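You operate a simulated robot arm through the tools that you are given. There is no shell and no other tool. Be economical: measure what you need, move in short steps, check, and stop when the job is done.

The job below is to be done with a simulated two-armed robot. You get a single attempt, and the scene is never put back.

JOB
Air the room: slide open the window by the sofa table.
Fine: curtain back, white pot slid along to the pink one, latch free, window at least half open.
Where things are to end (x, y in the base frame): white pot with a sill plant within 0.06 m of [0.5, -0.43].
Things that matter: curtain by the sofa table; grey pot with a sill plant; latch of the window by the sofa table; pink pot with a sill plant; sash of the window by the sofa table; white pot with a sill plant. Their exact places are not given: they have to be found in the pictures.

It is judged by the outcome, as a careful person would: the job done as asked, and still so three seconds after it is handed in. It fails if anything else is knocked over, pushed out of place, dropped, spilled or broken.

ROBOT AND FRAMES
Two 7-joint arms with fingered hands on one trunk, on a base that drives. Base frame: it is fixed to the floor where the robot stands at the start and does not move with it; the origin is under the middle of the robot, x ahead of it, y to its left, z up. Lengths are in m, angles in degrees, forces in N, time in s.
The left shoulder is at the start at [0.07, 0.142, 1.314], the right one opposite. With the tool pointing down near the work surface each hand reaches from about 0.4 to 0.8 m from the robot's upright axis, wherever it stands, measured 20 degrees to its own side. Places, roughly: curtain by the sofa table [0.8, -0.1, 1.7]; latch of the window by the sofa table [0.4, -0.6, 1.3]; sash of the window by the sofa table [0.6, -0.5, 1.6]. Payload 3.6 kg a hand.
The TCP of each hand is the grasp point between the finger pads, 0.025 m short of the fingertips. In the tool frame z runs along the fingers and y along their closing line. The gripper opens to 0.088 m. The gripper's body begins 0.029 m behind the TCP. The gripper is a hand of 5 fingers: y runs from the thumb to the fingers, the wrist lies at [-0.013, -0.097, -0.162] in the tool frame.
Orientation is that of the tool frame in the base frame, as a unit quaternion [x, y, z, w]. With the fingers straight down and the wrist toward the robot, the tool's x, y and z point along [0, 1, 0], [1, 0, 0] and [0, 0, -1] of the base frame.

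CONTROLS
- The arms move only by the tool arm_command. It takes "left_deltas", "right_deltas" or both (then of equal length, played together; a hand with none holds still); each is text: rows parted by semicolons, each of 6 numbers parted by spaces: the shift along the tool's x, y, z in m, then the turn, a rotation vector about the tool's x, y, z in degrees. In form: tx ty tz wx wy wz; .... A call has 1 to 8 rows; each row shifts and turns the commanded pose from where the row before left it, along the tool's axes as they then stand. A row lasts 0.2 s, in which the tool goes at most 0.05 m and 8.6 degrees; a call with a longer step from one row to the next is refused whole. A pose out of reach is approached as far as the arm can. The call stops where the force on the tool passes 90 N (or 10 N more than at its start, if that is more) or the arm is blocked; 0.2 s more then pass. In this call time passes only in rows, and 0.2 s behind the last. It gives the time, the measured TCP pose, the force on the tool (base axes), the opening and the grip force at its end, in the units of the frame above (readings bear some noise), with the torque about the TCP (base axes, N m) and any sound that the robot's microphone picked up, and new pictures: "show" is both (left out), scene, wrist or none (wrist: the cameras of the hands that moved).
- Cameras (640 x 400 px; columns grow to the right, rows downward): "scene" is now at [0.1151, -0.0528, 1.5429]; the picture's right is [-0.68, -0.74, 0.00], its down [-0.44, 0.41, -0.80] and it looks along [0.59, -0.54, -0.60] (base axes); focal length 254 px, centre (320, 200). "left" rides on the left gripper at [-0.059, -0.079, -0.105] in its tool frame; the picture's right is [-0.73, -0.32, 0.61], its down [0.62, -0.68, 0.38] and it looks along [0.29, 0.66, 0.70] (tool axes); focal length 234 px, centre (320, 200). "right" rides on the right gripper at [0.059, -0.079, -0.105] in its tool frame; the picture's right is [-0.73, 0.32, -0.61], its down [-0.62, -0.68, 0.38] and it looks along [-0.29, 0.66, 0.70] (tool axes); focal length 234 px, centre (320, 200).
- move_column(by): slides the trunk up (or, below 0, down) by that many m; the arms and the scene camera ride with it, the base frame stays. It gives what a move gives, with no picture.
- base_move(legs): drives the robot by 1 to 6 legs, each [ahead, left, turn to the left] in m, m and degrees, along the robot's own axes; the way and the turn of a leg run together, so that a leg with both is an arc; at most 1.5 m and 180 degrees a leg. The arms and the cameras ride along, it lands a little off, and it stops where it bumps. It gives what a move gives, and a new picture of the scene camera.
- curl_fingers(index, middle, ring, little, thumb_bend, thumb_turn, hand): sets how far each is bent, from 0 (flat) to 1 (curled in); at 0.3 the hand is open as for a grip, at 0.7 the pads meet at the TCP. One left out holds its place. A second passes; each finger stops where it meets its share of the squeeze, and holds until it gets a number again. It is the only way to open and close the hand. It gives what a move gives, with no picture; readings hold the bend of each and the force on index, middle, ring, little, thumb and palm. thumb_turn goes from beside the hand (0) to across from the fingers (1), as for a grip.
- head_to(pan, tilt): turns the head with the scene camera to pan (to the left, within 86 degrees either way) and tilt (down, from -29 to 69), counted from straight ahead of the robot. It gives what a move gives, and a new picture of the scene camera.
- measure_at(camera, pixels): there is no depth. For up to 12 entries [column, row, z] of the newest picture of that camera ("zoom" is the newest enlarged one), the place [x, y] in the base frame at which the ray of that pixel passes the height z, good to about 0.003 m, but the place of the scene camera against the robot may be out by one fixed shift of up to 0.012 m in any direction. The clock stands still meanwhile.
- zoom(camera, box): a new picture of the part [left, top, right, bottom] of that camera's present view, enlarged. The clock stands still meanwhile.
- finish_job(): hands the job in; it is judged then, once.

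Go step by step. Measure first, check grasps and placings, and put right what went wrong. The budget is 80 turns and 260 pictures, counting those below and the enlarged ones. Unless the task says otherwise, let go and move clear before handing in, and close with one line.

The tools are called after ">>>" as name(argument=value, ...) on one line, values as JSON. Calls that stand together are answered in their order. arm_command: Moves the arms, as the interface text tells. Its arguments: {"type":"object","properties":{"left_deltas":{"type":"string"},"right_deltas":{"type":"string"},"show":{"type":"string","enum":["both","scene","wrist","none"]}},"required":[]} The other tools are called the same way: move_column (by) slides the trunk up or down; curl_fingers (index, middle, ring, little, thumb_bend, thumb_turn, hand) moves the fingers one by one; base_move (legs) drives the base; head_to (pan, tilt) turns the head that bears the scene camera; measure_at (camera, pixels) gives the place at which the rays of pixels pass given heights; zoom (camera, box) takes an enlarged picture of a part of a camera's view; finish_job () hands the job in.

At the start:

```text
t: 0.0
left_position: [0.5694, -0.0366, 1.1488]
left_tool_rot: [0.707, 0.707, 0.0, 0.0]
left_wrist_force: [-0.3, -0.6, -0.2]
left_ft_torque: [0.01, -0.01, -0.01]
left_grip_width: 0.0874
left_finger_force: 0.0
left_shape: jaw
left_bend: [0.3, 0.3, 0.3, 0.3, 0.3, 0.98]
left_finger forces: [0.1, 0.0, 0.0, 0.0, 0.0, 0.0]
right_position: [0.3205, -0.3474, 0.9998]
right_tool_rot: [0.707, 0.707, 0.001, 0.0]
right_wrist_force: [0.3, 0.2, 0.4]
right_ft_torque: [-0.01, -0.02, 0.04]
right_grip_width: 0.0875
right_finger_force: 0.0
right_shape: jaw
right_bend: [0.3, 0.3, 0.3, 0.3, 0.3, 0.98]
right_finger forces: [0.0, 0.0, 0.1, 0.0, 0.0, 0.0]
trunk travel left (down, up): [-0.85, 0.09]
robot x, y, heading: [-0.0034, 0.0004, -0.2]
head pan, tilt: [-42.6, 37.1]
```

scene: 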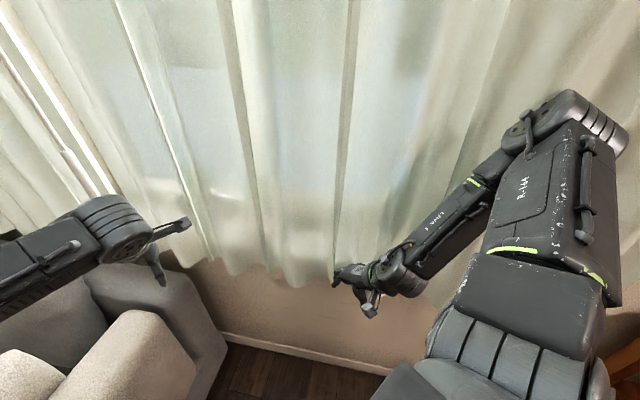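
right: 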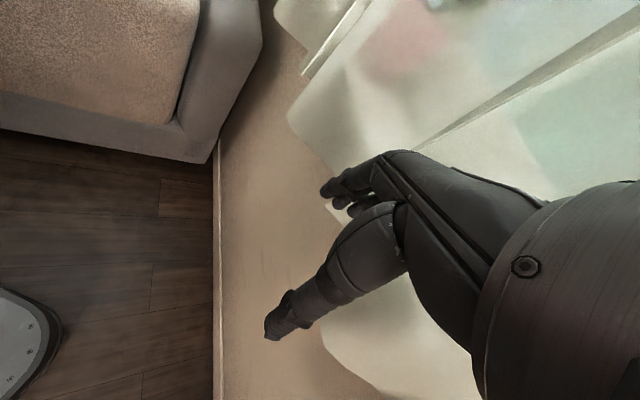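
left: 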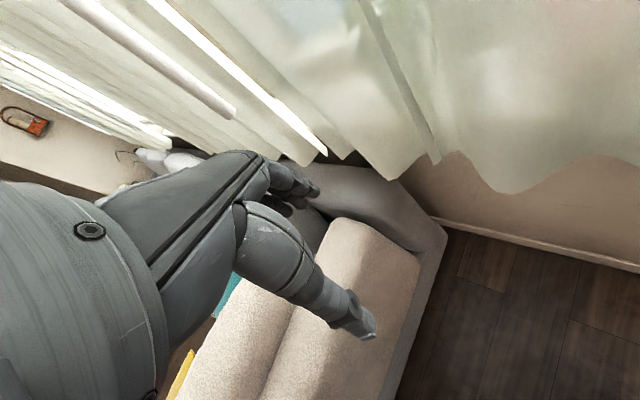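

The curtain hangs over the whole window, and a wand or pole shows at the left (about 60,150). I'll look around with the head first.

>>> head_to(pan=-20, tilt=0)

>>> head_to(pan=-60, tilt=0)

```text
t: 1.0
left_position: [0.5704, -0.0379, 1.1499]
left_tool_rot: [0.707, 0.708, 0.0, 0.0]
left_wrist_force: [0.3, -0.1, -0.3]
left_ft_torque: [-0.02, -0.02, -0.02]
left_grip_width: 0.0878
left_finger_force: 0.0
left_shape: jaw
left_bend: [0.3, 0.3, 0.3, 0.3, 0.3, 0.98]
left_finger forces: [0.0, 0.1, 0.1, 0.0, 0.1, 0.1]
right_position: [0.3204, -0.3472, 0.9997]
right_tool_rot: [0.707, 0.707, 0.0, 0.0]
right_wrist_force: [-0.6, -0.1, 0.4]
right_ft_torque: [0.0, -0.01, 0.01]
right_grip_width: 0.0876
right_finger_force: 0.1
right_shape: jaw
right_bend: [0.3, 0.3, 0.3, 0.3, 0.3, 0.98]
right_finger forces: [0.0, 0.1, 0.0, 0.1, 0.0, 0.0]
trunk travel left (down, up): [-0.85, 0.09]
robot x, y, heading: [-0.0024, -0.0004, -0.0]
head pan, tilt: [-20.0, 0.0]
```

scene: 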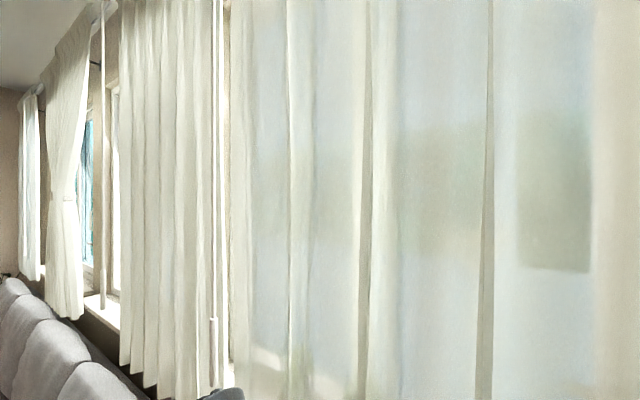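

```text
t: 2.1
left_position: [0.5699, -0.0374, 1.1489]
left_tool_rot: [0.707, 0.707, 0.0, 0.0]
left_wrist_force: [0.2, 0.6, 0.3]
left_ft_torque: [0.01, -0.01, 0.01]
left_grip_width: 0.0874
left_finger_force: 0.1
left_shape: jaw
left_bend: [0.3, 0.3, 0.3, 0.3, 0.3, 0.98]
left_finger forces: [0.0, 0.0, 0.0, 0.0, 0.0, 0.0]
right_position: [0.3217, -0.3473, 0.9994]
right_tool_rot: [0.707, 0.707, 0.001, 0.0]
right_wrist_force: [-0.7, 0.3, 0.5]
right_ft_torque: [0.0, 0.02, -0.03]
right_grip_width: 0.0875
right_finger_force: 0.1
right_shape: jaw
right_bend: [0.3, 0.3, 0.3, 0.3, 0.3, 0.98]
right_finger forces: [0.0, 0.0, 0.0, 0.0, 0.0, 0.1]
trunk travel left (down, up): [-0.85, 0.09]
robot x, y, heading: [-0.0035, 0.0005, 0.2]
head pan, tilt: [-60.0, 0.0]
```

scene: 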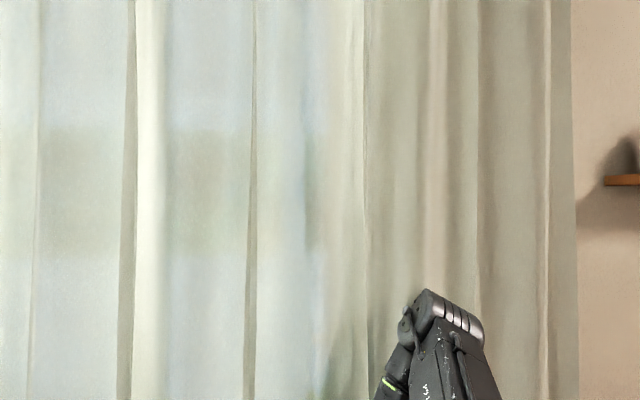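

The curtain's left edge is near column 235 in the pan -20 view, and a thin rod with a handle hangs at column 215. I'll look at the left edge and the rail.

>>> head_to(pan=-5, tilt=-28)

>>> head_to(pan=-5, tilt=18)

>>> zoom(camera="scene", box=[200, 0, 520, 200])

```text
t: 3.3
left_position: [0.5712, -0.0365, 1.1496]
left_tool_rot: [0.707, 0.708, -0.001, -0.001]
left_wrist_force: [0.2, -0.3, -0.2]
left_ft_torque: [0.0, 0.01, 0.01]
left_grip_width: 0.0877
left_finger_force: 0.0
left_shape: jaw
left_bend: [0.3, 0.3, 0.3, 0.3, 0.3, 0.98]
left_finger forces: [0.0, 0.0, 0.2, 0.1, 0.1, 0.1]
right_position: [0.3198, -0.3474, 0.9983]
right_tool_rot: [0.708, 0.706, 0.0, 0.0]
right_wrist_force: [0.2, 0.1, 0.1]
right_ft_torque: [0.01, -0.02, -0.01]
right_grip_width: 0.0876
right_finger_force: 0.1
right_shape: jaw
right_bend: [0.3, 0.3, 0.3, 0.3, 0.3, 0.98]
right_finger forces: [0.0, 0.0, 0.0, 0.1, 0.0, 0.0]
trunk travel left (down, up): [-0.85, 0.09]
robot x, y, heading: [0.0002, -0.0009, 0.0]
head pan, tilt: [-5.0, -28.0]
```

scene: 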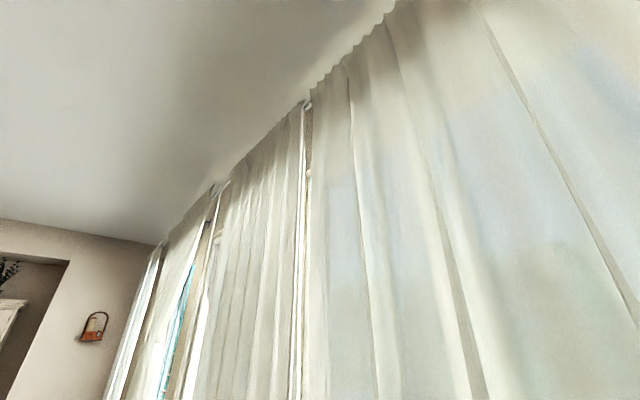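

```text
t: 4.5
left_position: [0.5703, -0.0376, 1.1492]
left_tool_rot: [0.707, 0.707, 0.0, 0.0]
left_wrist_force: [0.0, 0.1, -0.2]
left_ft_torque: [0.0, 0.03, 0.02]
left_grip_width: 0.0877
left_finger_force: 0.0
left_shape: jaw
left_bend: [0.3, 0.3, 0.3, 0.3, 0.3, 0.98]
left_finger forces: [0.1, 0.0, 0.1, 0.1, 0.1, 0.1]
right_position: [0.3218, -0.3471, 0.9993]
right_tool_rot: [0.707, 0.707, 0.0, 0.0]
right_wrist_force: [0.1, 0.5, 1.1]
right_ft_torque: [-0.02, 0.01, -0.03]
right_grip_width: 0.0873
right_finger_force: 0.1
right_shape: jaw
right_bend: [0.3, 0.3, 0.3, 0.3, 0.3, 0.98]
right_finger forces: [0.0, 0.1, 0.0, 0.0, 0.0, 0.0]
trunk travel left (down, up): [-0.85, 0.09]
robot x, y, heading: [-0.0014, 0.003, 0.1]
head pan, tilt: [-5.0, 18.0]
```

scene: 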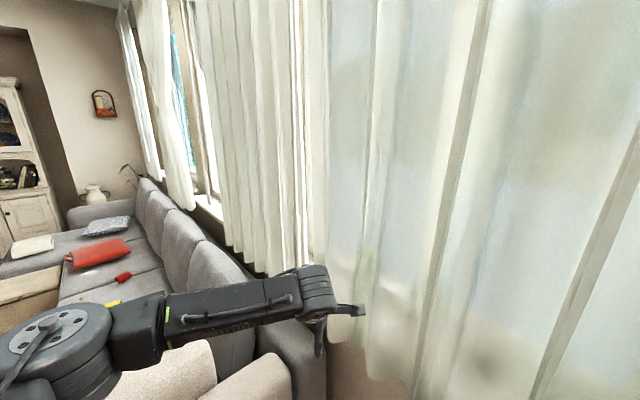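

```text
2.00 times, centred on (360, 100) of scene
```

zoom: 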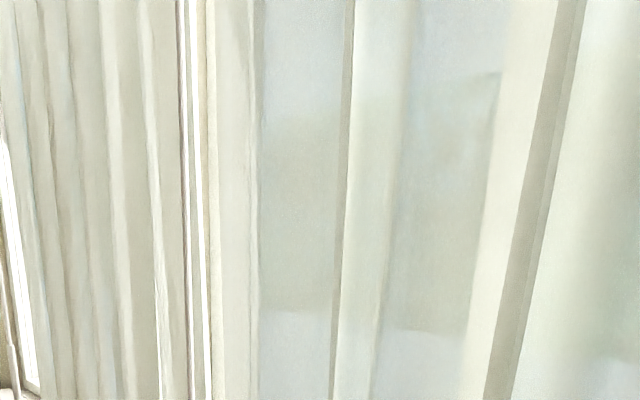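

The wand with its handle hangs near column 300 here. I'll zoom in to find its lower end and triangulate it with the left wrist camera.

>>> zoom(camera="scene", box=[240, 120, 400, 270])

>>> zoom(camera="left", box=[40, 0, 360, 200])

>>> head_to(pan=-30, tilt=37)

>>> zoom(camera="scene", box=[80, 0, 340, 200])

```text
2.67 times, centred on (320, 195) of scene
```

zoom: 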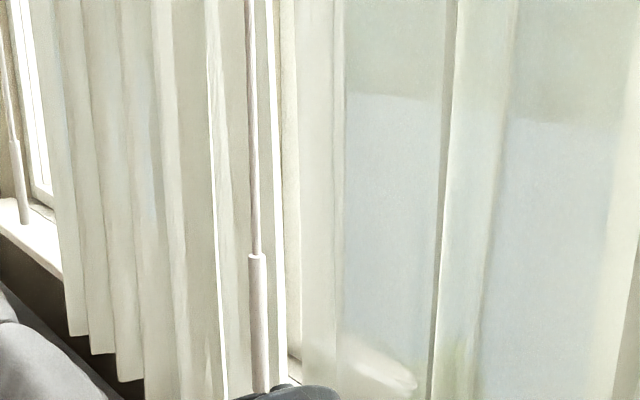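

```text
2.00 times, centred on (200, 100) of left
```

zoom: 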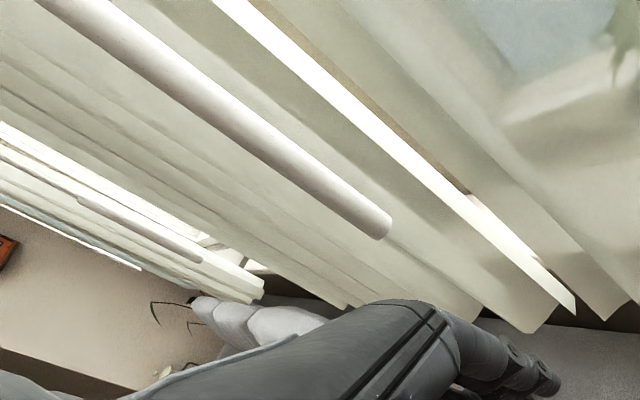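

```text
t: 5.4
left_position: [0.5708, -0.036, 1.1504]
left_tool_rot: [0.707, 0.707, 0.0, 0.0]
left_wrist_force: [-0.5, 0.1, 0.3]
left_ft_torque: [0.02, 0.01, -0.02]
left_grip_width: 0.0878
left_finger_force: 0.1
left_shape: jaw
left_bend: [0.3, 0.3, 0.3, 0.3, 0.3, 0.98]
left_finger forces: [0.1, 0.0, 0.1, 0.0, 0.0, 0.1]
right_position: [0.3209, -0.3472, 0.9992]
right_tool_rot: [0.707, 0.707, 0.0, -0.001]
right_wrist_force: [-0.2, 0.1, 0.5]
right_ft_torque: [-0.04, 0.01, -0.01]
right_grip_width: 0.0877
right_finger_force: 0.0
right_shape: jaw
right_bend: [0.3, 0.3, 0.3, 0.3, 0.3, 0.98]
right_finger forces: [0.0, 0.1, 0.0, 0.1, 0.1, 0.0]
trunk travel left (down, up): [-0.85, 0.09]
robot x, y, heading: [0.0018, -0.0031, 0.1]
head pan, tilt: [-30.0, 37.0]
```

scene: 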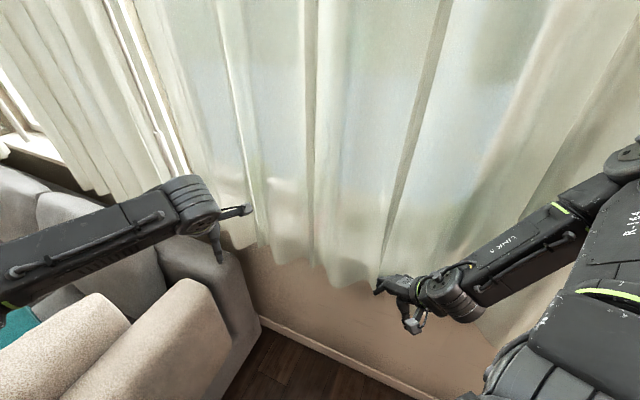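

```text
2.00 times, centred on (210, 100) of scene
```

zoom: 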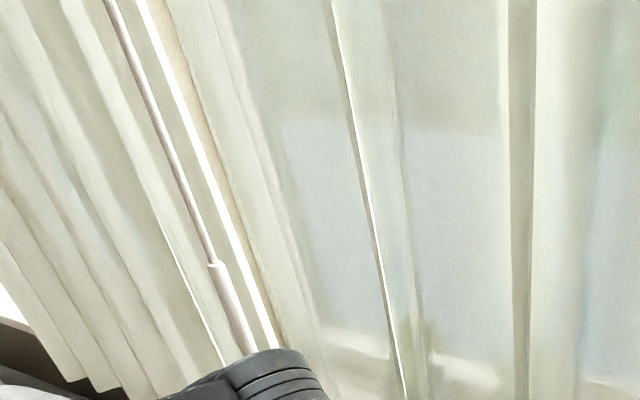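

I'll intersect the plan rays of the wand from both cameras.

>>> measure_at(camera="scene", pixels=[[186, 131, 1.3], [186, 131, 1.2], [186, 131, 1.1], [135, 5, 1.5], [135, 5, 1.4]])

>>> measure_at(camera="left", pixels=[[230, 114, 1.2], [230, 114, 1.1], [230, 114, 1.0], [142, 52, 1.2], [142, 52, 1.1]])

```text
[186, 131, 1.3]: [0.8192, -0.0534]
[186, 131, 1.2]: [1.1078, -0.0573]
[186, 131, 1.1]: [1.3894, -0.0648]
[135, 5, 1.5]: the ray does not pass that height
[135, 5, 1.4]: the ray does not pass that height
```

```text
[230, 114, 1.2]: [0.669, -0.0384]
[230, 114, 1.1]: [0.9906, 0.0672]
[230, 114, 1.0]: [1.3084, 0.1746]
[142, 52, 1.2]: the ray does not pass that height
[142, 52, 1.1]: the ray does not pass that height
```

The wand handle is about (0.63, -0.05) with its tip at z≈1.21. Next I'll find the wall direction from the skirting line at (262,325)-(425,398), and look to the right for obstacles.

>>> measure_at(camera="scene", pixels=[[265, 326, 0.0], [340, 363, 0.0], [400, 390, 0.0], [243, 245, 1.0], [375, 290, 1.0], [330, 275, 1.0]])

>>> head_to(pan=-80, tilt=45)

>>> head_to(pan=0, tilt=55)

```text
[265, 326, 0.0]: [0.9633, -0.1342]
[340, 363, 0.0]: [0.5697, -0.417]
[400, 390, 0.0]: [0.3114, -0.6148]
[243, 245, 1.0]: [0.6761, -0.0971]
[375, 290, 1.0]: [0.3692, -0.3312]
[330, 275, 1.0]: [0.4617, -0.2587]
```

```text
t: 6.5
left_position: [0.5701, -0.037, 1.1504]
left_tool_rot: [0.707, 0.707, 0.0, 0.0]
left_wrist_force: [-0.1, -0.3, -0.5]
left_ft_torque: [-0.02, -0.01, 0.02]
left_grip_width: 0.0872
left_finger_force: 0.1
left_shape: jaw
left_bend: [0.3, 0.3, 0.3, 0.3, 0.3, 0.98]
left_finger forces: [0.0, 0.1, 0.1, 0.1, 0.0, 0.0]
right_position: [0.3205, -0.3474, 0.9994]
right_tool_rot: [0.707, 0.707, 0.0, 0.0]
right_wrist_force: [-0.3, -0.4, -0.1]
right_ft_torque: [0.01, -0.02, 0.01]
right_grip_width: 0.0876
right_finger_force: 0.1
right_shape: jaw
right_bend: [0.3, 0.3, 0.3, 0.3, 0.3, 0.98]
right_finger forces: [0.1, 0.0, 0.0, 0.0, 0.0, 0.0]
trunk travel left (down, up): [-0.85, 0.09]
robot x, y, heading: [0.0006, 0.0006, -0.0]
head pan, tilt: [-80.0, 45.0]
```

scene: 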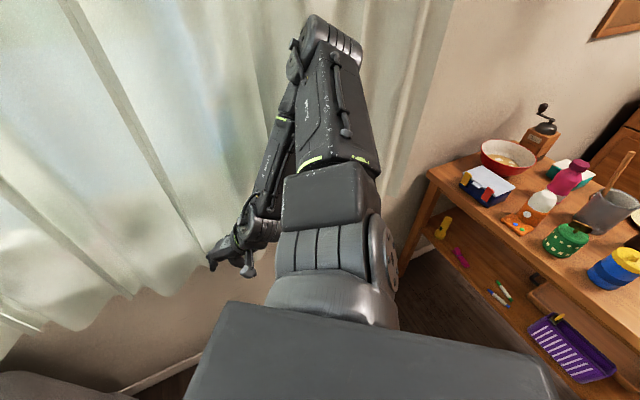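

```text
t: 8.1
left_position: [0.571, -0.0369, 1.1501]
left_tool_rot: [0.707, 0.707, -0.001, 0.0]
left_wrist_force: [-0.3, -0.4, -0.4]
left_ft_torque: [0.01, 0.01, -0.02]
left_grip_width: 0.0874
left_finger_force: 0.0
left_shape: jaw
left_bend: [0.3, 0.3, 0.3, 0.3, 0.3, 0.98]
left_finger forces: [0.0, 0.0, 0.0, 0.0, 0.0, 0.1]
right_position: [0.3209, -0.3477, 0.9986]
right_tool_rot: [0.707, 0.707, 0.0, 0.0]
right_wrist_force: [-0.3, 0.4, 0.7]
right_ft_torque: [0.01, 0.03, -0.03]
right_grip_width: 0.0876
right_finger_force: 0.0
right_shape: jaw
right_bend: [0.3, 0.3, 0.3, 0.3, 0.3, 0.98]
right_finger forces: [0.0, 0.0, 0.1, 0.1, 0.1, 0.1]
trunk travel left (down, up): [-0.85, 0.09]
robot x, y, heading: [-0.0013, -0.0004, -0.0]
head pan, tilt: [0.0, 55.0]
```

scene: 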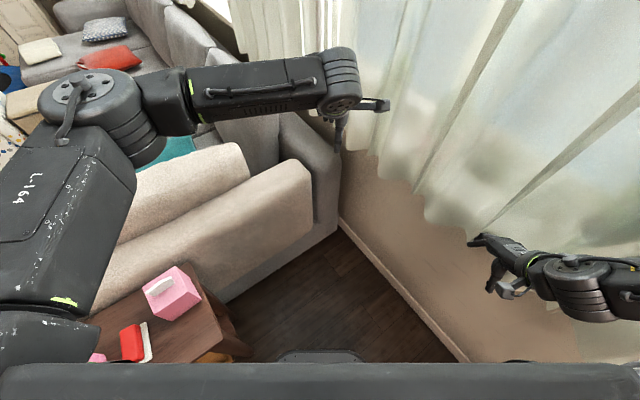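

The wall's inward normal is about (0.594, -0.805). I'll look at the free space on both sides before choosing a stance.

>>> head_to(pan=86, tilt=45)

>>> head_to(pan=-86, tilt=30)

>>> measure_at(camera="scene", pixels=[[320, 200, 0.75], [320, 390, 0.9]])

```text
t: 9.7
left_position: [0.5697, -0.0364, 1.1499]
left_tool_rot: [0.707, 0.707, -0.001, 0.0]
left_wrist_force: [-0.3, -0.4, 1.1]
left_ft_torque: [-0.01, -0.02, 0.0]
left_grip_width: 0.0874
left_finger_force: 0.1
left_shape: jaw
left_bend: [0.3, 0.3, 0.3, 0.3, 0.3, 0.98]
left_finger forces: [0.0, 0.0, 0.1, 0.0, 0.0, 0.0]
right_position: [0.3207, -0.348, 0.9994]
right_tool_rot: [0.707, 0.707, 0.0, 0.0]
right_wrist_force: [-0.2, -0.2, 0.6]
right_ft_torque: [0.01, 0.03, 0.0]
right_grip_width: 0.0876
right_finger_force: 0.0
right_shape: jaw
right_bend: [0.3, 0.3, 0.3, 0.3, 0.3, 0.98]
right_finger forces: [0.1, 0.1, 0.0, 0.1, 0.0, 0.1]
trunk travel left (down, up): [-0.85, 0.09]
robot x, y, heading: [-0.003, -0.0019, 0.0]
head pan, tilt: [85.9, 45.0]
```

scene: 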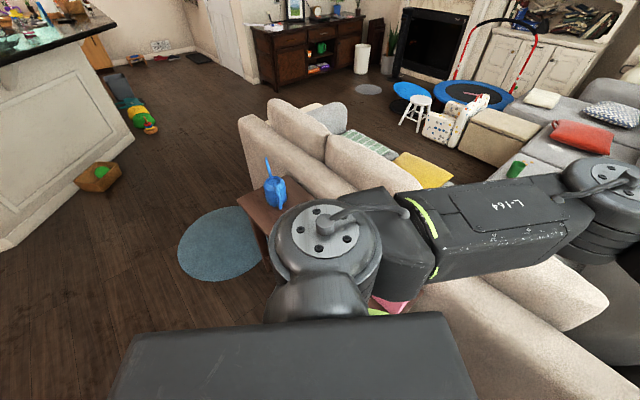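

```text
t: 12.3
left_position: [0.5702, -0.0372, 1.1495]
left_tool_rot: [0.707, 0.707, -0.001, 0.0]
left_wrist_force: [0.2, -0.3, -0.1]
left_ft_torque: [-0.01, -0.02, -0.01]
left_grip_width: 0.0875
left_finger_force: 0.0
left_shape: jaw
left_bend: [0.3, 0.3, 0.3, 0.3, 0.3, 0.98]
left_finger forces: [0.0, 0.1, 0.0, 0.0, 0.0, 0.0]
right_position: [0.3203, -0.3482, 1.0006]
right_tool_rot: [0.707, 0.707, 0.0, 0.0]
right_wrist_force: [-0.1, 0.0, -0.3]
right_ft_torque: [0.01, 0.02, 0.03]
right_grip_width: 0.0878
right_finger_force: 0.0
right_shape: jaw
right_bend: [0.3, 0.3, 0.3, 0.3, 0.3, 0.98]
right_finger forces: [0.0, 0.0, 0.1, 0.0, 0.0, 0.0]
trunk travel left (down, up): [-0.85, 0.09]
robot x, y, heading: [0.0006, 0.0008, 0.0]
head pan, tilt: [-85.9, 30.0]
```

scene: 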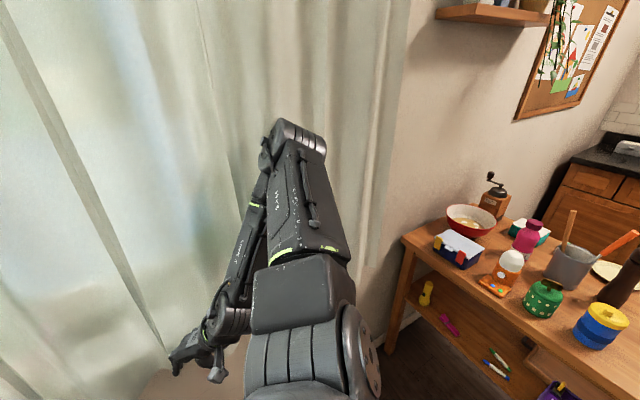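

```text
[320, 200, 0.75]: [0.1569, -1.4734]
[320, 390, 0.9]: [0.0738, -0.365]
```

I'll measure the right-hand table's near corner and leg.

>>> measure_at(camera="scene", pixels=[[402, 240, 0.8], [402, 240, 0.9], [388, 352, 0.0], [590, 398, 0.8], [590, 398, 0.9]])

```text
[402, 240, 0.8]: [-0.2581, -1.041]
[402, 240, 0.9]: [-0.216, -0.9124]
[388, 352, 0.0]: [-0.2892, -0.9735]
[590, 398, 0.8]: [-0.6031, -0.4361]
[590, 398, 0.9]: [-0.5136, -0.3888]
```

There is clear space beside the right table (its edge is at along-wall s≈0.78). I'll pull the left hand back, then back up a little and turn to face the wall.

>>> arm_command(left_deltas="0.01 -0.04 0 0 0 0; 0.01 -0.04 0 0 0 0; 0.01 -0.04 0 0 0 0; 0.01 -0.03 0 0 0 0", show="none")

>>> base_move(legs=[[-0.15, 0, 0], [0, 0, -53.6]])

>>> head_to(pan=25, tilt=15)

```text
t: 13.3
left_position: [0.4165, 0.0008, 1.1521]
left_tool_rot: [0.707, 0.707, 0.0, 0.0]
left_wrist_force: [0.4, -0.5, 0.8]
left_ft_torque: [0.0, -0.03, -0.02]
left_grip_width: 0.0878
left_finger_force: 0.1
left_shape: jaw
left_bend: [0.3, 0.3, 0.3, 0.3, 0.3, 0.98]
left_finger forces: [0.0, 0.0, 0.0, 0.0, 0.0, 0.1]
right_position: [0.3187, -0.3475, 1.0003]
right_tool_rot: [0.707, 0.707, 0.0, 0.0]
right_wrist_force: [-0.3, 0.3, 0.7]
right_ft_torque: [0.02, 0.0, 0.0]
right_grip_width: 0.0874
right_finger_force: 0.0
right_shape: jaw
right_bend: [0.3, 0.3, 0.3, 0.3, 0.3, 0.98]
right_finger forces: [0.1, 0.0, 0.0, 0.0, 0.0, 0.1]
trunk travel left (down, up): [-0.85, 0.09]
robot x, y, heading: [0.0006, 0.0036, -0.0]
head pan, tilt: [-85.9, 30.0]
```

```text
t: 17.1
left_position: [0.0889, -0.3423, 1.1513]
left_tool_rot: [0.953, 0.302, 0.001, 0.001]
left_wrist_force: [0.6, -0.1, -0.2]
left_ft_torque: [-0.03, 0.02, 0.01]
left_grip_width: 0.0879
left_finger_force: 0.0
left_shape: jaw
left_bend: [0.3, 0.3, 0.3, 0.3, 0.3, 0.98]
left_finger forces: [0.0, 0.0, 0.0, 0.0, 0.0, 0.1]
right_position: [-0.2508, -0.4611, 0.9992]
right_tool_rot: [0.953, 0.302, 0.0, -0.001]
right_wrist_force: [0.1, -0.2, -0.8]
right_ft_torque: [0.01, 0.0, 0.04]
right_grip_width: 0.0873
right_finger_force: 0.1
right_shape: jaw
right_bend: [0.3, 0.3, 0.3, 0.3, 0.3, 0.98]
right_finger forces: [0.1, 0.0, 0.1, 0.1, 0.1, 0.0]
trunk travel left (down, up): [-0.85, 0.09]
robot x, y, heading: [-0.1546, -0.0015, -54.7]
head pan, tilt: [-85.9, 30.0]
```

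scene: 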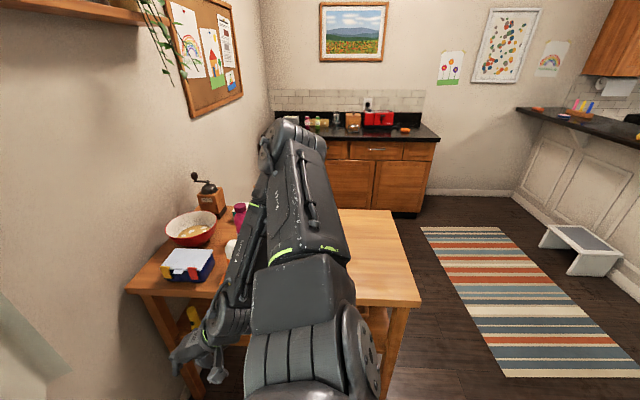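

```text
t: 19.0
left_position: [0.0891, -0.342, 1.1511]
left_tool_rot: [0.953, 0.302, 0.0, 0.0]
left_wrist_force: [-0.1, 0.4, 0.0]
left_ft_torque: [-0.01, -0.02, 0.03]
left_grip_width: 0.0877
left_finger_force: 0.1
left_shape: jaw
left_bend: [0.3, 0.3, 0.3, 0.3, 0.3, 0.98]
left_finger forces: [0.0, 0.0, 0.1, 0.1, 0.1, 0.1]
right_position: [-0.2509, -0.4632, 0.9998]
right_tool_rot: [0.953, 0.303, 0.0, 0.0]
right_wrist_force: [-0.4, 0.4, 0.3]
right_ft_torque: [0.0, -0.03, 0.01]
right_grip_width: 0.0874
right_finger_force: 0.1
right_shape: jaw
right_bend: [0.3, 0.3, 0.3, 0.3, 0.3, 0.98]
right_finger forces: [0.0, 0.1, 0.0, 0.0, 0.0, 0.0]
trunk travel left (down, up): [-0.85, 0.09]
robot x, y, heading: [-0.1506, -0.0027, -54.6]
head pan, tilt: [25.0, 15.0]
```

scene: 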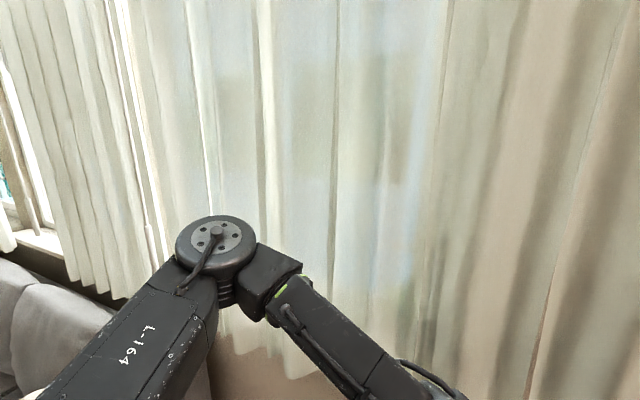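

Now facing the wall. I'll zoom on the wand (around 145,210) from here to refine its place.

>>> zoom(camera="scene", box=[80, 120, 240, 270])

>>> arm_command(left_deltas="0.05 0 -0.015 0 0 0; 0.05 0 -0.015 0 0 0; 0.05 0 -0.015 0 0 0; 0.05 0 -0.015 0 0 0; 0.05 0 -0.015 0 0 0; 0.05 0 -0.015 0 0 0", show="both")

```text
2.67 times, centred on (160, 195) of scene
```

zoom: 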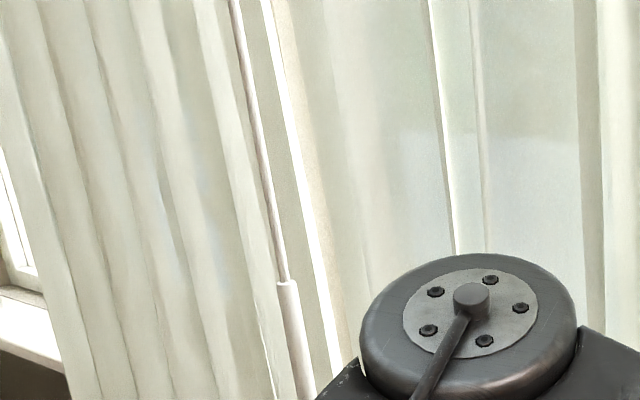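

```text
refused: row 1 steps farther than a row can; nothing moved
```

I mis-scaled an earlier zoom, so I'll re-measure the handle top at (148,226) in the present view. Then I'll move the left hand in legal steps.

>>> measure_at(camera="scene", pixels=[[148, 226, 1.4], [148, 226, 1.3], [148, 226, 1.2], [148, 226, 1.35]])

>>> arm_command(left_deltas="0.04 0 -0.01 0 0 0; 0.04 0 -0.01 0 0 0; 0.04 0 -0.01 0 0 0; 0.04 0 -0.01 0 0 0; 0.04 0 -0.01 0 0 0; 0.04 0 -0.01 0 0 0; 0.04 0 -0.01 0 0 0", show="both")

```text
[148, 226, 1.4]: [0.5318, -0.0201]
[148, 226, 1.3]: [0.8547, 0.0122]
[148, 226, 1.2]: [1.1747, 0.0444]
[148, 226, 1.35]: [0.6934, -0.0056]
```

```text
t: 20.6
left_position: [0.3183, -0.178, 1.2216]
left_tool_rot: [0.954, 0.3, 0.001, 0.001]
left_wrist_force: [0.7, -0.3, -0.4]
left_ft_torque: [0.0, 0.0, -0.01]
left_grip_width: 0.088
left_finger_force: 0.1
left_shape: jaw
left_bend: [0.3, 0.3, 0.3, 0.3, 0.3, 0.98]
left_finger forces: [0.1, 0.1, 0.1, 0.0, 0.1, 0.1]
right_position: [-0.2505, -0.4613, 1.0003]
right_tool_rot: [0.954, 0.301, 0.0, 0.0]
right_wrist_force: [-0.1, -0.2, 0.3]
right_ft_torque: [0.0, 0.0, 0.01]
right_grip_width: 0.0879
right_finger_force: 0.1
right_shape: jaw
right_bend: [0.3, 0.3, 0.3, 0.3, 0.3, 0.98]
right_finger forces: [0.0, 0.0, 0.1, 0.1, 0.0, 0.0]
trunk travel left (down, up): [-0.85, 0.09]
robot x, y, heading: [-0.1545, -0.0019, -54.9]
head pan, tilt: [25.0, 15.0]
```

scene: 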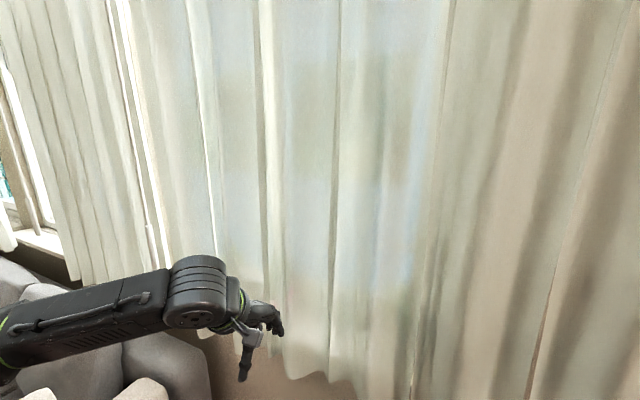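
left: 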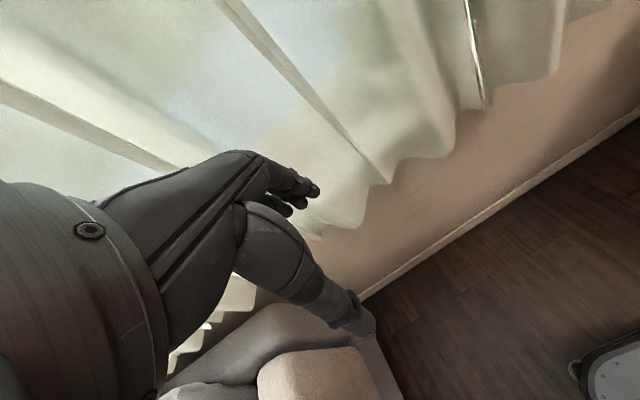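

Re-triangulated, the wand is about (0.81, 0.01) with its handle at z 1.16–1.31. It is too far to reach from here, so I'll check the floor space on my left before driving along the wall.

>>> head_to(pan=60, tilt=60)

```text
t: 21.7
left_position: [0.3181, -0.18, 1.2217]
left_tool_rot: [0.953, 0.302, 0.0, 0.0]
left_wrist_force: [0.1, 0.0, -1.0]
left_ft_torque: [-0.01, 0.01, 0.0]
left_grip_width: 0.088
left_finger_force: 0.1
left_shape: jaw
left_bend: [0.3, 0.3, 0.3, 0.3, 0.3, 0.98]
left_finger forces: [0.1, 0.0, 0.1, 0.0, 0.0, 0.0]
right_position: [-0.2524, -0.4626, 1.0008]
right_tool_rot: [0.953, 0.302, 0.0, 0.0]
right_wrist_force: [0.8, -0.6, 0.2]
right_ft_torque: [-0.02, 0.02, -0.01]
right_grip_width: 0.0875
right_finger_force: 0.0
right_shape: jaw
right_bend: [0.3, 0.3, 0.3, 0.3, 0.3, 0.98]
right_finger forces: [0.1, 0.1, 0.0, 0.1, 0.1, 0.0]
trunk travel left (down, up): [-0.85, 0.09]
robot x, y, heading: [-0.1487, 0.002, -55.0]
head pan, tilt: [60.0, 60.0]
```

scene: 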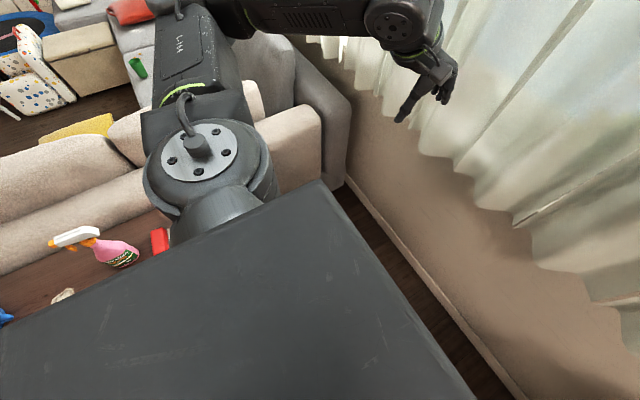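

The side table's edge sits near s≈-0.39. I'll turn back left 30° and move to about (0.03, -0.02), which keeps clear of it and brings the wand within the left arm's reach.

>>> base_move(legs=[[0, 0, 30], [0.17, 0.05, 0]])

>>> head_to(pan=22, tilt=20)

```text
t: 24.7
left_position: [0.5143, 0.0562, 1.2223]
left_tool_rot: [0.842, 0.54, 0.001, 0.001]
left_wrist_force: [-0.1, -0.3, -0.1]
left_ft_torque: [-0.01, -0.01, -0.02]
left_grip_width: 0.0877
left_finger_force: 0.2
left_shape: jaw
left_bend: [0.3, 0.3, 0.3, 0.3, 0.3, 0.98]
left_finger forces: [0.0, 0.1, 0.0, 0.1, 0.0, 0.1]
right_position: [0.1653, -0.474, 1.0004]
right_tool_rot: [0.842, 0.54, 0.001, 0.001]
right_wrist_force: [-0.9, 0.4, -0.8]
right_ft_torque: [0.01, -0.01, -0.01]
right_grip_width: 0.088
right_finger_force: 0.0
right_shape: jaw
right_bend: [0.3, 0.3, 0.3, 0.3, 0.3, 0.98]
right_finger forces: [0.0, 0.1, 0.1, 0.1, 0.0, 0.0]
trunk travel left (down, up): [-0.85, 0.09]
robot x, y, heading: [0.0231, -0.027, -24.7]
head pan, tilt: [60.0, 60.0]
```

scene: 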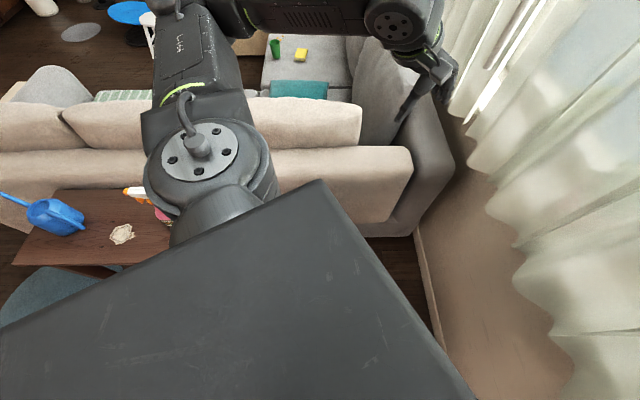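

```text
t: 25.8
left_position: [0.5166, 0.0549, 1.2224]
left_tool_rot: [0.842, 0.54, 0.0, -0.001]
left_wrist_force: [0.4, 0.7, -0.4]
left_ft_torque: [0.01, 0.0, -0.01]
left_grip_width: 0.0876
left_finger_force: 0.2
left_shape: jaw
left_bend: [0.3, 0.3, 0.3, 0.3, 0.3, 0.98]
left_finger forces: [0.0, 0.0, 0.1, 0.1, 0.0, 0.0]
right_position: [0.1682, -0.4739, 0.9996]
right_tool_rot: [0.842, 0.54, 0.0, 0.0]
right_wrist_force: [-0.1, 0.7, -0.1]
right_ft_torque: [0.0, 0.02, 0.0]
right_grip_width: 0.0877
right_finger_force: 0.1
right_shape: jaw
right_bend: [0.3, 0.3, 0.3, 0.3, 0.3, 0.98]
right_finger forces: [0.0, 0.0, 0.0, 0.1, 0.0, 0.0]
trunk travel left (down, up): [-0.85, 0.09]
robot x, y, heading: [0.0205, -0.0205, -24.7]
head pan, tilt: [22.0, 20.0]
```

scene: 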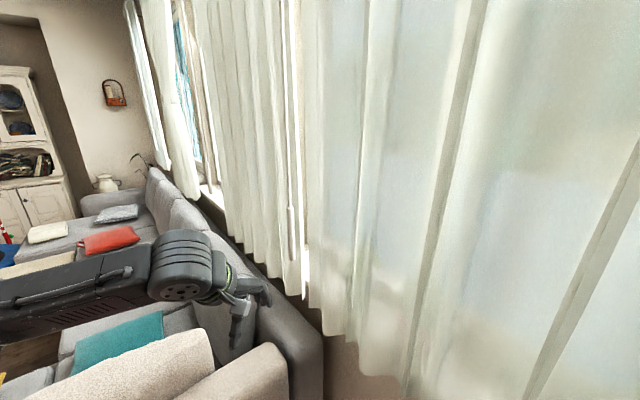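

The whole wand is now visible at column ~291. I'll zoom to measure its handle ends and begin rotating the left hand to point ahead.

>>> zoom(camera="scene", box=[230, 130, 390, 330])

>>> arm_command(left_deltas="0 0 0 -4.948 -4.948 -4.948; 0 0 0 -4.948 -4.948 -4.948; 0 0 0 -4.948 -4.948 -4.948; 0 0 0 -4.948 -4.948 -4.948; 0 0 0 -4.948 -4.948 -4.948; 0 0 0 -4.948 -4.948 -4.948; 0 0 0 -4.948 -4.948 -4.948", show="none")

>>> arm_command(left_deltas="0 0 0 -4.948 -4.948 -4.948; 0 0 0 -4.948 -4.948 -4.948; 0 0 0 -4.948 -4.948 -4.948; 0 0 0 -4.948 -4.948 -4.948; 0 0 0 -4.948 -4.948 -4.948; 0 0 0 -4.948 -4.948 -4.948; 0 0 0 -4.948 -4.948 -4.948", show="both")

```text
2.00 times, centred on (310, 230) of scene
```

zoom: 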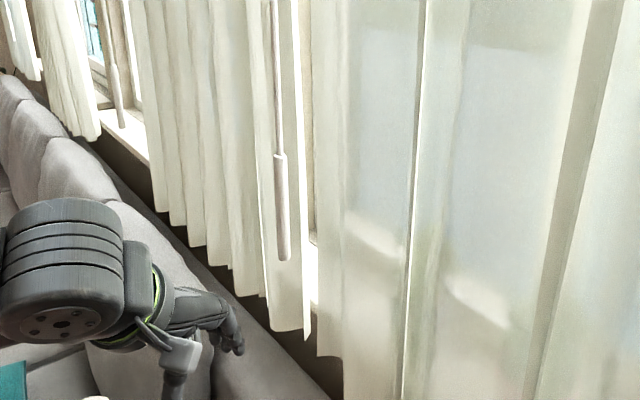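

```text
t: 27.4
left_position: [0.5753, 0.0544, 1.2244]
left_tool_rot: [0.573, 0.71, -0.089, 0.399]
left_wrist_force: [0.0, 0.7, 0.0]
left_ft_torque: [0.01, -0.02, -0.01]
left_grip_width: 0.0879
left_finger_force: 0.1
left_shape: jaw
left_bend: [0.3, 0.3, 0.3, 0.3, 0.3, 0.98]
left_finger forces: [0.0, 0.1, 0.0, 0.0, 0.0, 0.0]
left hand out of reach, approached as far as the arm can: row 3, 4, 5, 6, 7
right_position: [0.1685, -0.474, 0.9999]
right_tool_rot: [0.842, 0.54, 0.001, 0.001]
right_wrist_force: [-0.2, 0.1, 0.1]
right_ft_torque: [-0.01, -0.04, -0.02]
right_grip_width: 0.0876
right_finger_force: 0.1
right_shape: jaw
right_bend: [0.3, 0.3, 0.3, 0.3, 0.3, 0.98]
right_finger forces: [0.0, 0.0, 0.0, 0.0, 0.0, 0.0]
trunk travel left (down, up): [-0.85, 0.09]
robot x, y, heading: [0.0223, -0.0248, -24.8]
head pan, tilt: [22.0, 20.0]
```

```text
t: 29.0
left_position: [0.583, 0.053, 1.2239]
left_tool_rot: [0.151, 0.691, -0.149, 0.691]
left_wrist_force: [-0.3, -0.8, 0.0]
left_ft_torque: [0.02, 0.01, -0.01]
left_grip_width: 0.088
left_finger_force: 0.1
left_shape: jaw
left_bend: [0.3, 0.3, 0.3, 0.3, 0.3, 0.98]
left_finger forces: [0.0, 0.1, 0.0, 0.0, 0.1, 0.0]
left hand out of reach, approached as far as the arm can: row 1, 2
right_position: [0.1664, -0.4757, 0.999]
right_tool_rot: [0.841, 0.54, 0.001, 0.0]
right_wrist_force: [0.2, 0.6, -0.6]
right_ft_torque: [-0.01, -0.03, -0.06]
right_grip_width: 0.0876
right_finger_force: 0.0
right_shape: jaw
right_bend: [0.3, 0.3, 0.3, 0.3, 0.3, 0.98]
right_finger forces: [0.0, 0.0, 0.1, 0.0, 0.0, 0.0]
trunk travel left (down, up): [-0.85, 0.09]
robot x, y, heading: [0.0207, -0.0223, -24.5]
head pan, tilt: [22.0, 20.0]
```

scene: 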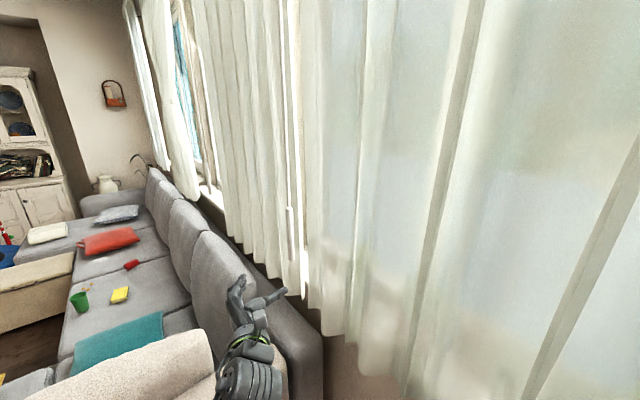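
left: 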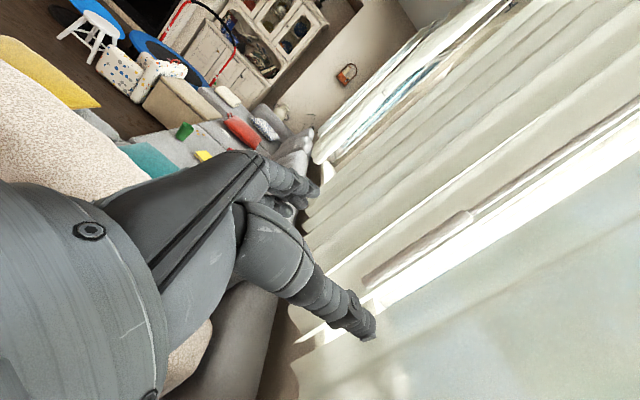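

The hand now points ahead with the thumb on the right. I'll triangulate the handle's bottom and top from both cameras.

>>> measure_at(camera="scene", pixels=[[292, 257, 1.15], [292, 257, 1.2], [290.5, 207.5, 1.3], [290.5, 207.5, 1.35]])

>>> measure_at(camera="left", pixels=[[366, 282, 1.25], [366, 282, 1.2], [366, 282, 1.15], [470, 213, 1.35], [470, 213, 1.3], [470, 213, 1.4]])

```text
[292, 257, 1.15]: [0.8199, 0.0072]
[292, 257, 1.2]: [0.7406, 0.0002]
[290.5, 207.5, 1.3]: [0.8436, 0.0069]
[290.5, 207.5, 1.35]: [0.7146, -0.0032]
```

```text
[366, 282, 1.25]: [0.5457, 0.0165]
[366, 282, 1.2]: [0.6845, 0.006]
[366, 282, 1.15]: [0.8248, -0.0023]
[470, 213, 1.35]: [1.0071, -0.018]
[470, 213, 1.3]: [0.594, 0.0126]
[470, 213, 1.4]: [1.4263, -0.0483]
```

The wand is at about (0.785, 0.00). I'll align laterally (+0.036 in y, 0.025 up) and advance 0.12 m, then check.

>>> arm_command(left_deltas="-0.013 0.018 0.01 0 0 0; -0.012 0.018 0.01 0 0 0; 0 0 0.03 0 0 0; 0 0 0.03 0 0 0; 0 0 0.03 0 0 0")

```text
t: 30.2
left_position: [0.698, 0.037, 1.2488]
left_tool_rot: [0.151, 0.692, -0.152, 0.689]
left_wrist_force: [-0.1, 0.1, -0.5]
left_ft_torque: [-0.02, 0.0, -0.01]
left_grip_width: 0.0878
left_finger_force: 0.0
left_shape: jaw
left_bend: [0.3, 0.3, 0.3, 0.3, 0.3, 0.98]
left_finger forces: [0.0, 0.1, 0.1, 0.0, 0.1, 0.1]
right_position: [0.1684, -0.4757, 0.9986]
right_tool_rot: [0.842, 0.54, 0.0, -0.001]
right_wrist_force: [-0.5, 0.2, 0.1]
right_ft_torque: [-0.02, -0.01, 0.01]
right_grip_width: 0.0874
right_finger_force: 0.0
right_shape: jaw
right_bend: [0.3, 0.3, 0.3, 0.3, 0.3, 0.98]
right_finger forces: [0.0, 0.0, 0.0, 0.1, 0.0, 0.0]
trunk travel left (down, up): [-0.85, 0.09]
robot x, y, heading: [0.0195, -0.0293, -24.7]
head pan, tilt: [22.0, 20.0]
```

scene: 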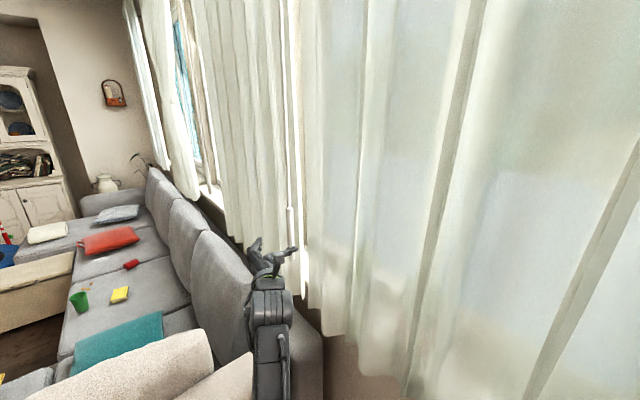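
left: 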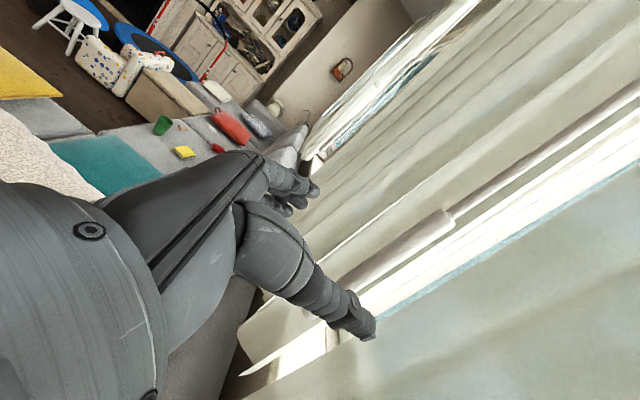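

The predicted wand projections ((377,262) and (447,214)) match the picture well. I'll advance 0.092 m to put the handle at the TCP.

>>> arm_command(left_deltas="0 0.001 0.03 0 0 0; 0 0.001 0.03 0 0 0; 0 0.002 0.032 0 0 0")

```text
t: 31.0
left_position: [0.7869, 0.0109, 1.2501]
left_tool_rot: [0.153, 0.69, -0.143, 0.692]
left_wrist_force: [-0.1, 0.4, -0.5]
left_ft_torque: [0.01, -0.02, 0.02]
left_grip_width: 0.0881
left_finger_force: 0.1
left_shape: jaw
left_bend: [0.3, 0.3, 0.3, 0.3, 0.3, 0.98]
left_finger forces: [0.0, 0.1, 0.1, 0.0, 0.1, 0.1]
right_position: [0.1689, -0.4748, 1.0002]
right_tool_rot: [0.842, 0.54, 0.0, 0.0]
right_wrist_force: [0.5, -0.5, -0.3]
right_ft_torque: [-0.02, 0.01, -0.02]
right_grip_width: 0.0878
right_finger_force: 0.0
right_shape: jaw
right_bend: [0.3, 0.3, 0.3, 0.3, 0.3, 0.98]
right_finger forces: [0.0, 0.1, 0.0, 0.0, 0.1, 0.0]
trunk travel left (down, up): [-0.85, 0.09]
robot x, y, heading: [0.0206, -0.0197, -25.1]
head pan, tilt: [22.0, 20.0]
```

scene: 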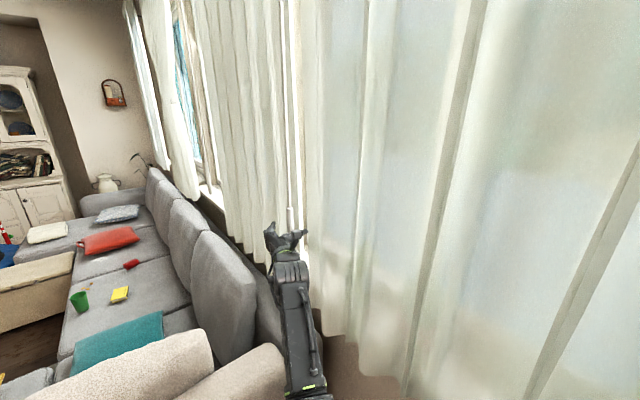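
left: 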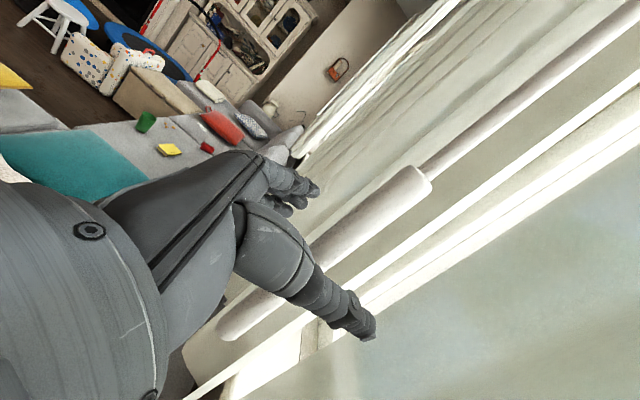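

The handle (420,185)–(230,325) lies between the fingers and thumb at the TCP. I'll close the hand.

>>> curl_fingers(hand="left", index=0.75, middle=0.75, ring=0.75, little=0.75, thumb_bend=0.7, thumb_turn=1)

>>> zoom(camera="left", box=[160, 80, 480, 360])

```text
t: 32.0
left_position: [0.7864, 0.009, 1.2516]
left_tool_rot: [0.151, 0.69, -0.145, 0.693]
left_wrist_force: [2.3, -8.8, 0.9]
left_ft_torque: [0.04, -0.15, 0.0]
left_grip_width: 0.004
left_finger_force: 9.4
left_shape: fingers
left_bend: [0.75, 0.75, 0.74, 0.74, 0.62, 1.0]
left_finger forces: [0.7, 0.8, 2.2, 3.1, 11.4, 0.1]
right_position: [0.1666, -0.4765, 0.9989]
right_tool_rot: [0.843, 0.538, 0.0, -0.001]
right_wrist_force: [0.6, 0.5, 0.2]
right_ft_torque: [0.0, 0.03, 0.01]
right_grip_width: 0.0879
right_finger_force: 0.0
right_shape: jaw
right_bend: [0.3, 0.3, 0.3, 0.3, 0.3, 0.98]
right_finger forces: [0.1, 0.1, 0.0, 0.1, 0.0, 0.1]
trunk travel left (down, up): [-0.85, 0.09]
robot x, y, heading: [0.0238, -0.0292, -24.6]
head pan, tilt: [22.0, 20.0]
```

```text
1.43 times, centred on (320, 220) of left
```

zoom: 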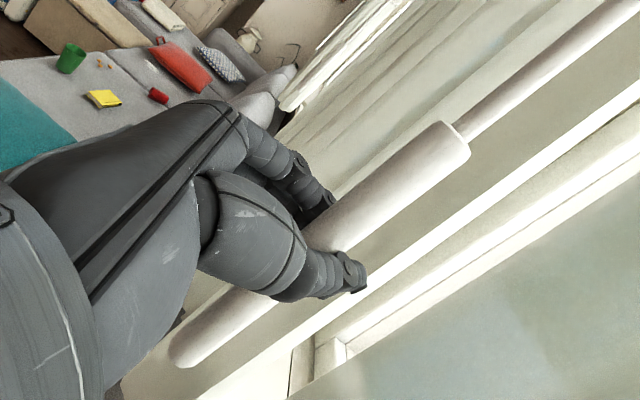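

The fingers and thumb feel the handle (thumb 11 N). I'll test by pulling it 0.12 m along the wall to the right.

>>> arm_command(left_deltas="0 -0.026 -0.0146 0 0 0; 0 -0.026 -0.0146 0 0 0; 0 -0.026 -0.0146 0 0 0; 0 -0.026 -0.0146 0 0 0")

```text
t: 33.1
left_position: [0.7072, -0.0201, 1.2774]
left_tool_rot: [0.162, 0.672, -0.088, 0.717]
left_wrist_force: [1.2, -0.2, -0.2]
left_ft_torque: [0.0, 0.02, 0.0]
left_grip_width: 0.0001
left_finger_force: 0.1
left_shape: fingers
left_bend: [0.75, 0.75, 0.75, 0.75, 0.68, 1.0]
left_finger forces: [0.0, 0.0, 0.1, 0.0, 0.0, 0.0]
right_position: [0.1674, -0.4755, 0.9996]
right_tool_rot: [0.842, 0.539, -0.001, 0.0]
right_wrist_force: [-0.1, -0.4, 0.2]
right_ft_torque: [0.03, 0.0, 0.01]
right_grip_width: 0.0878
right_finger_force: 0.0
right_shape: jaw
right_bend: [0.3, 0.3, 0.3, 0.3, 0.3, 0.98]
right_finger forces: [0.0, 0.1, 0.1, 0.0, 0.1, 0.0]
trunk travel left (down, up): [-0.85, 0.09]
robot x, y, heading: [0.023, -0.0246, -24.5]
head pan, tilt: [22.0, 20.0]
stopped in row 4 (left hand): the arm was blocked; the commanded pose is now the measured one
```

scene: 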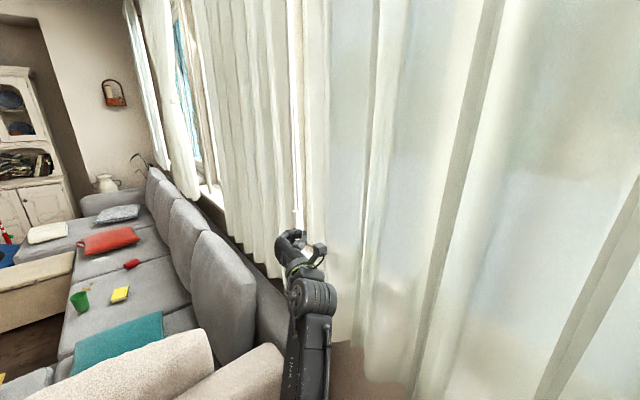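
left: 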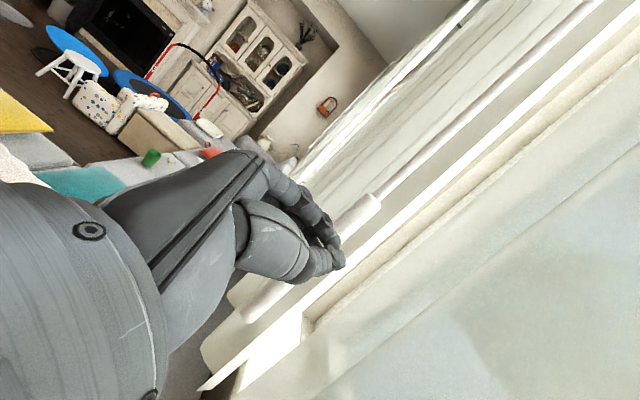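

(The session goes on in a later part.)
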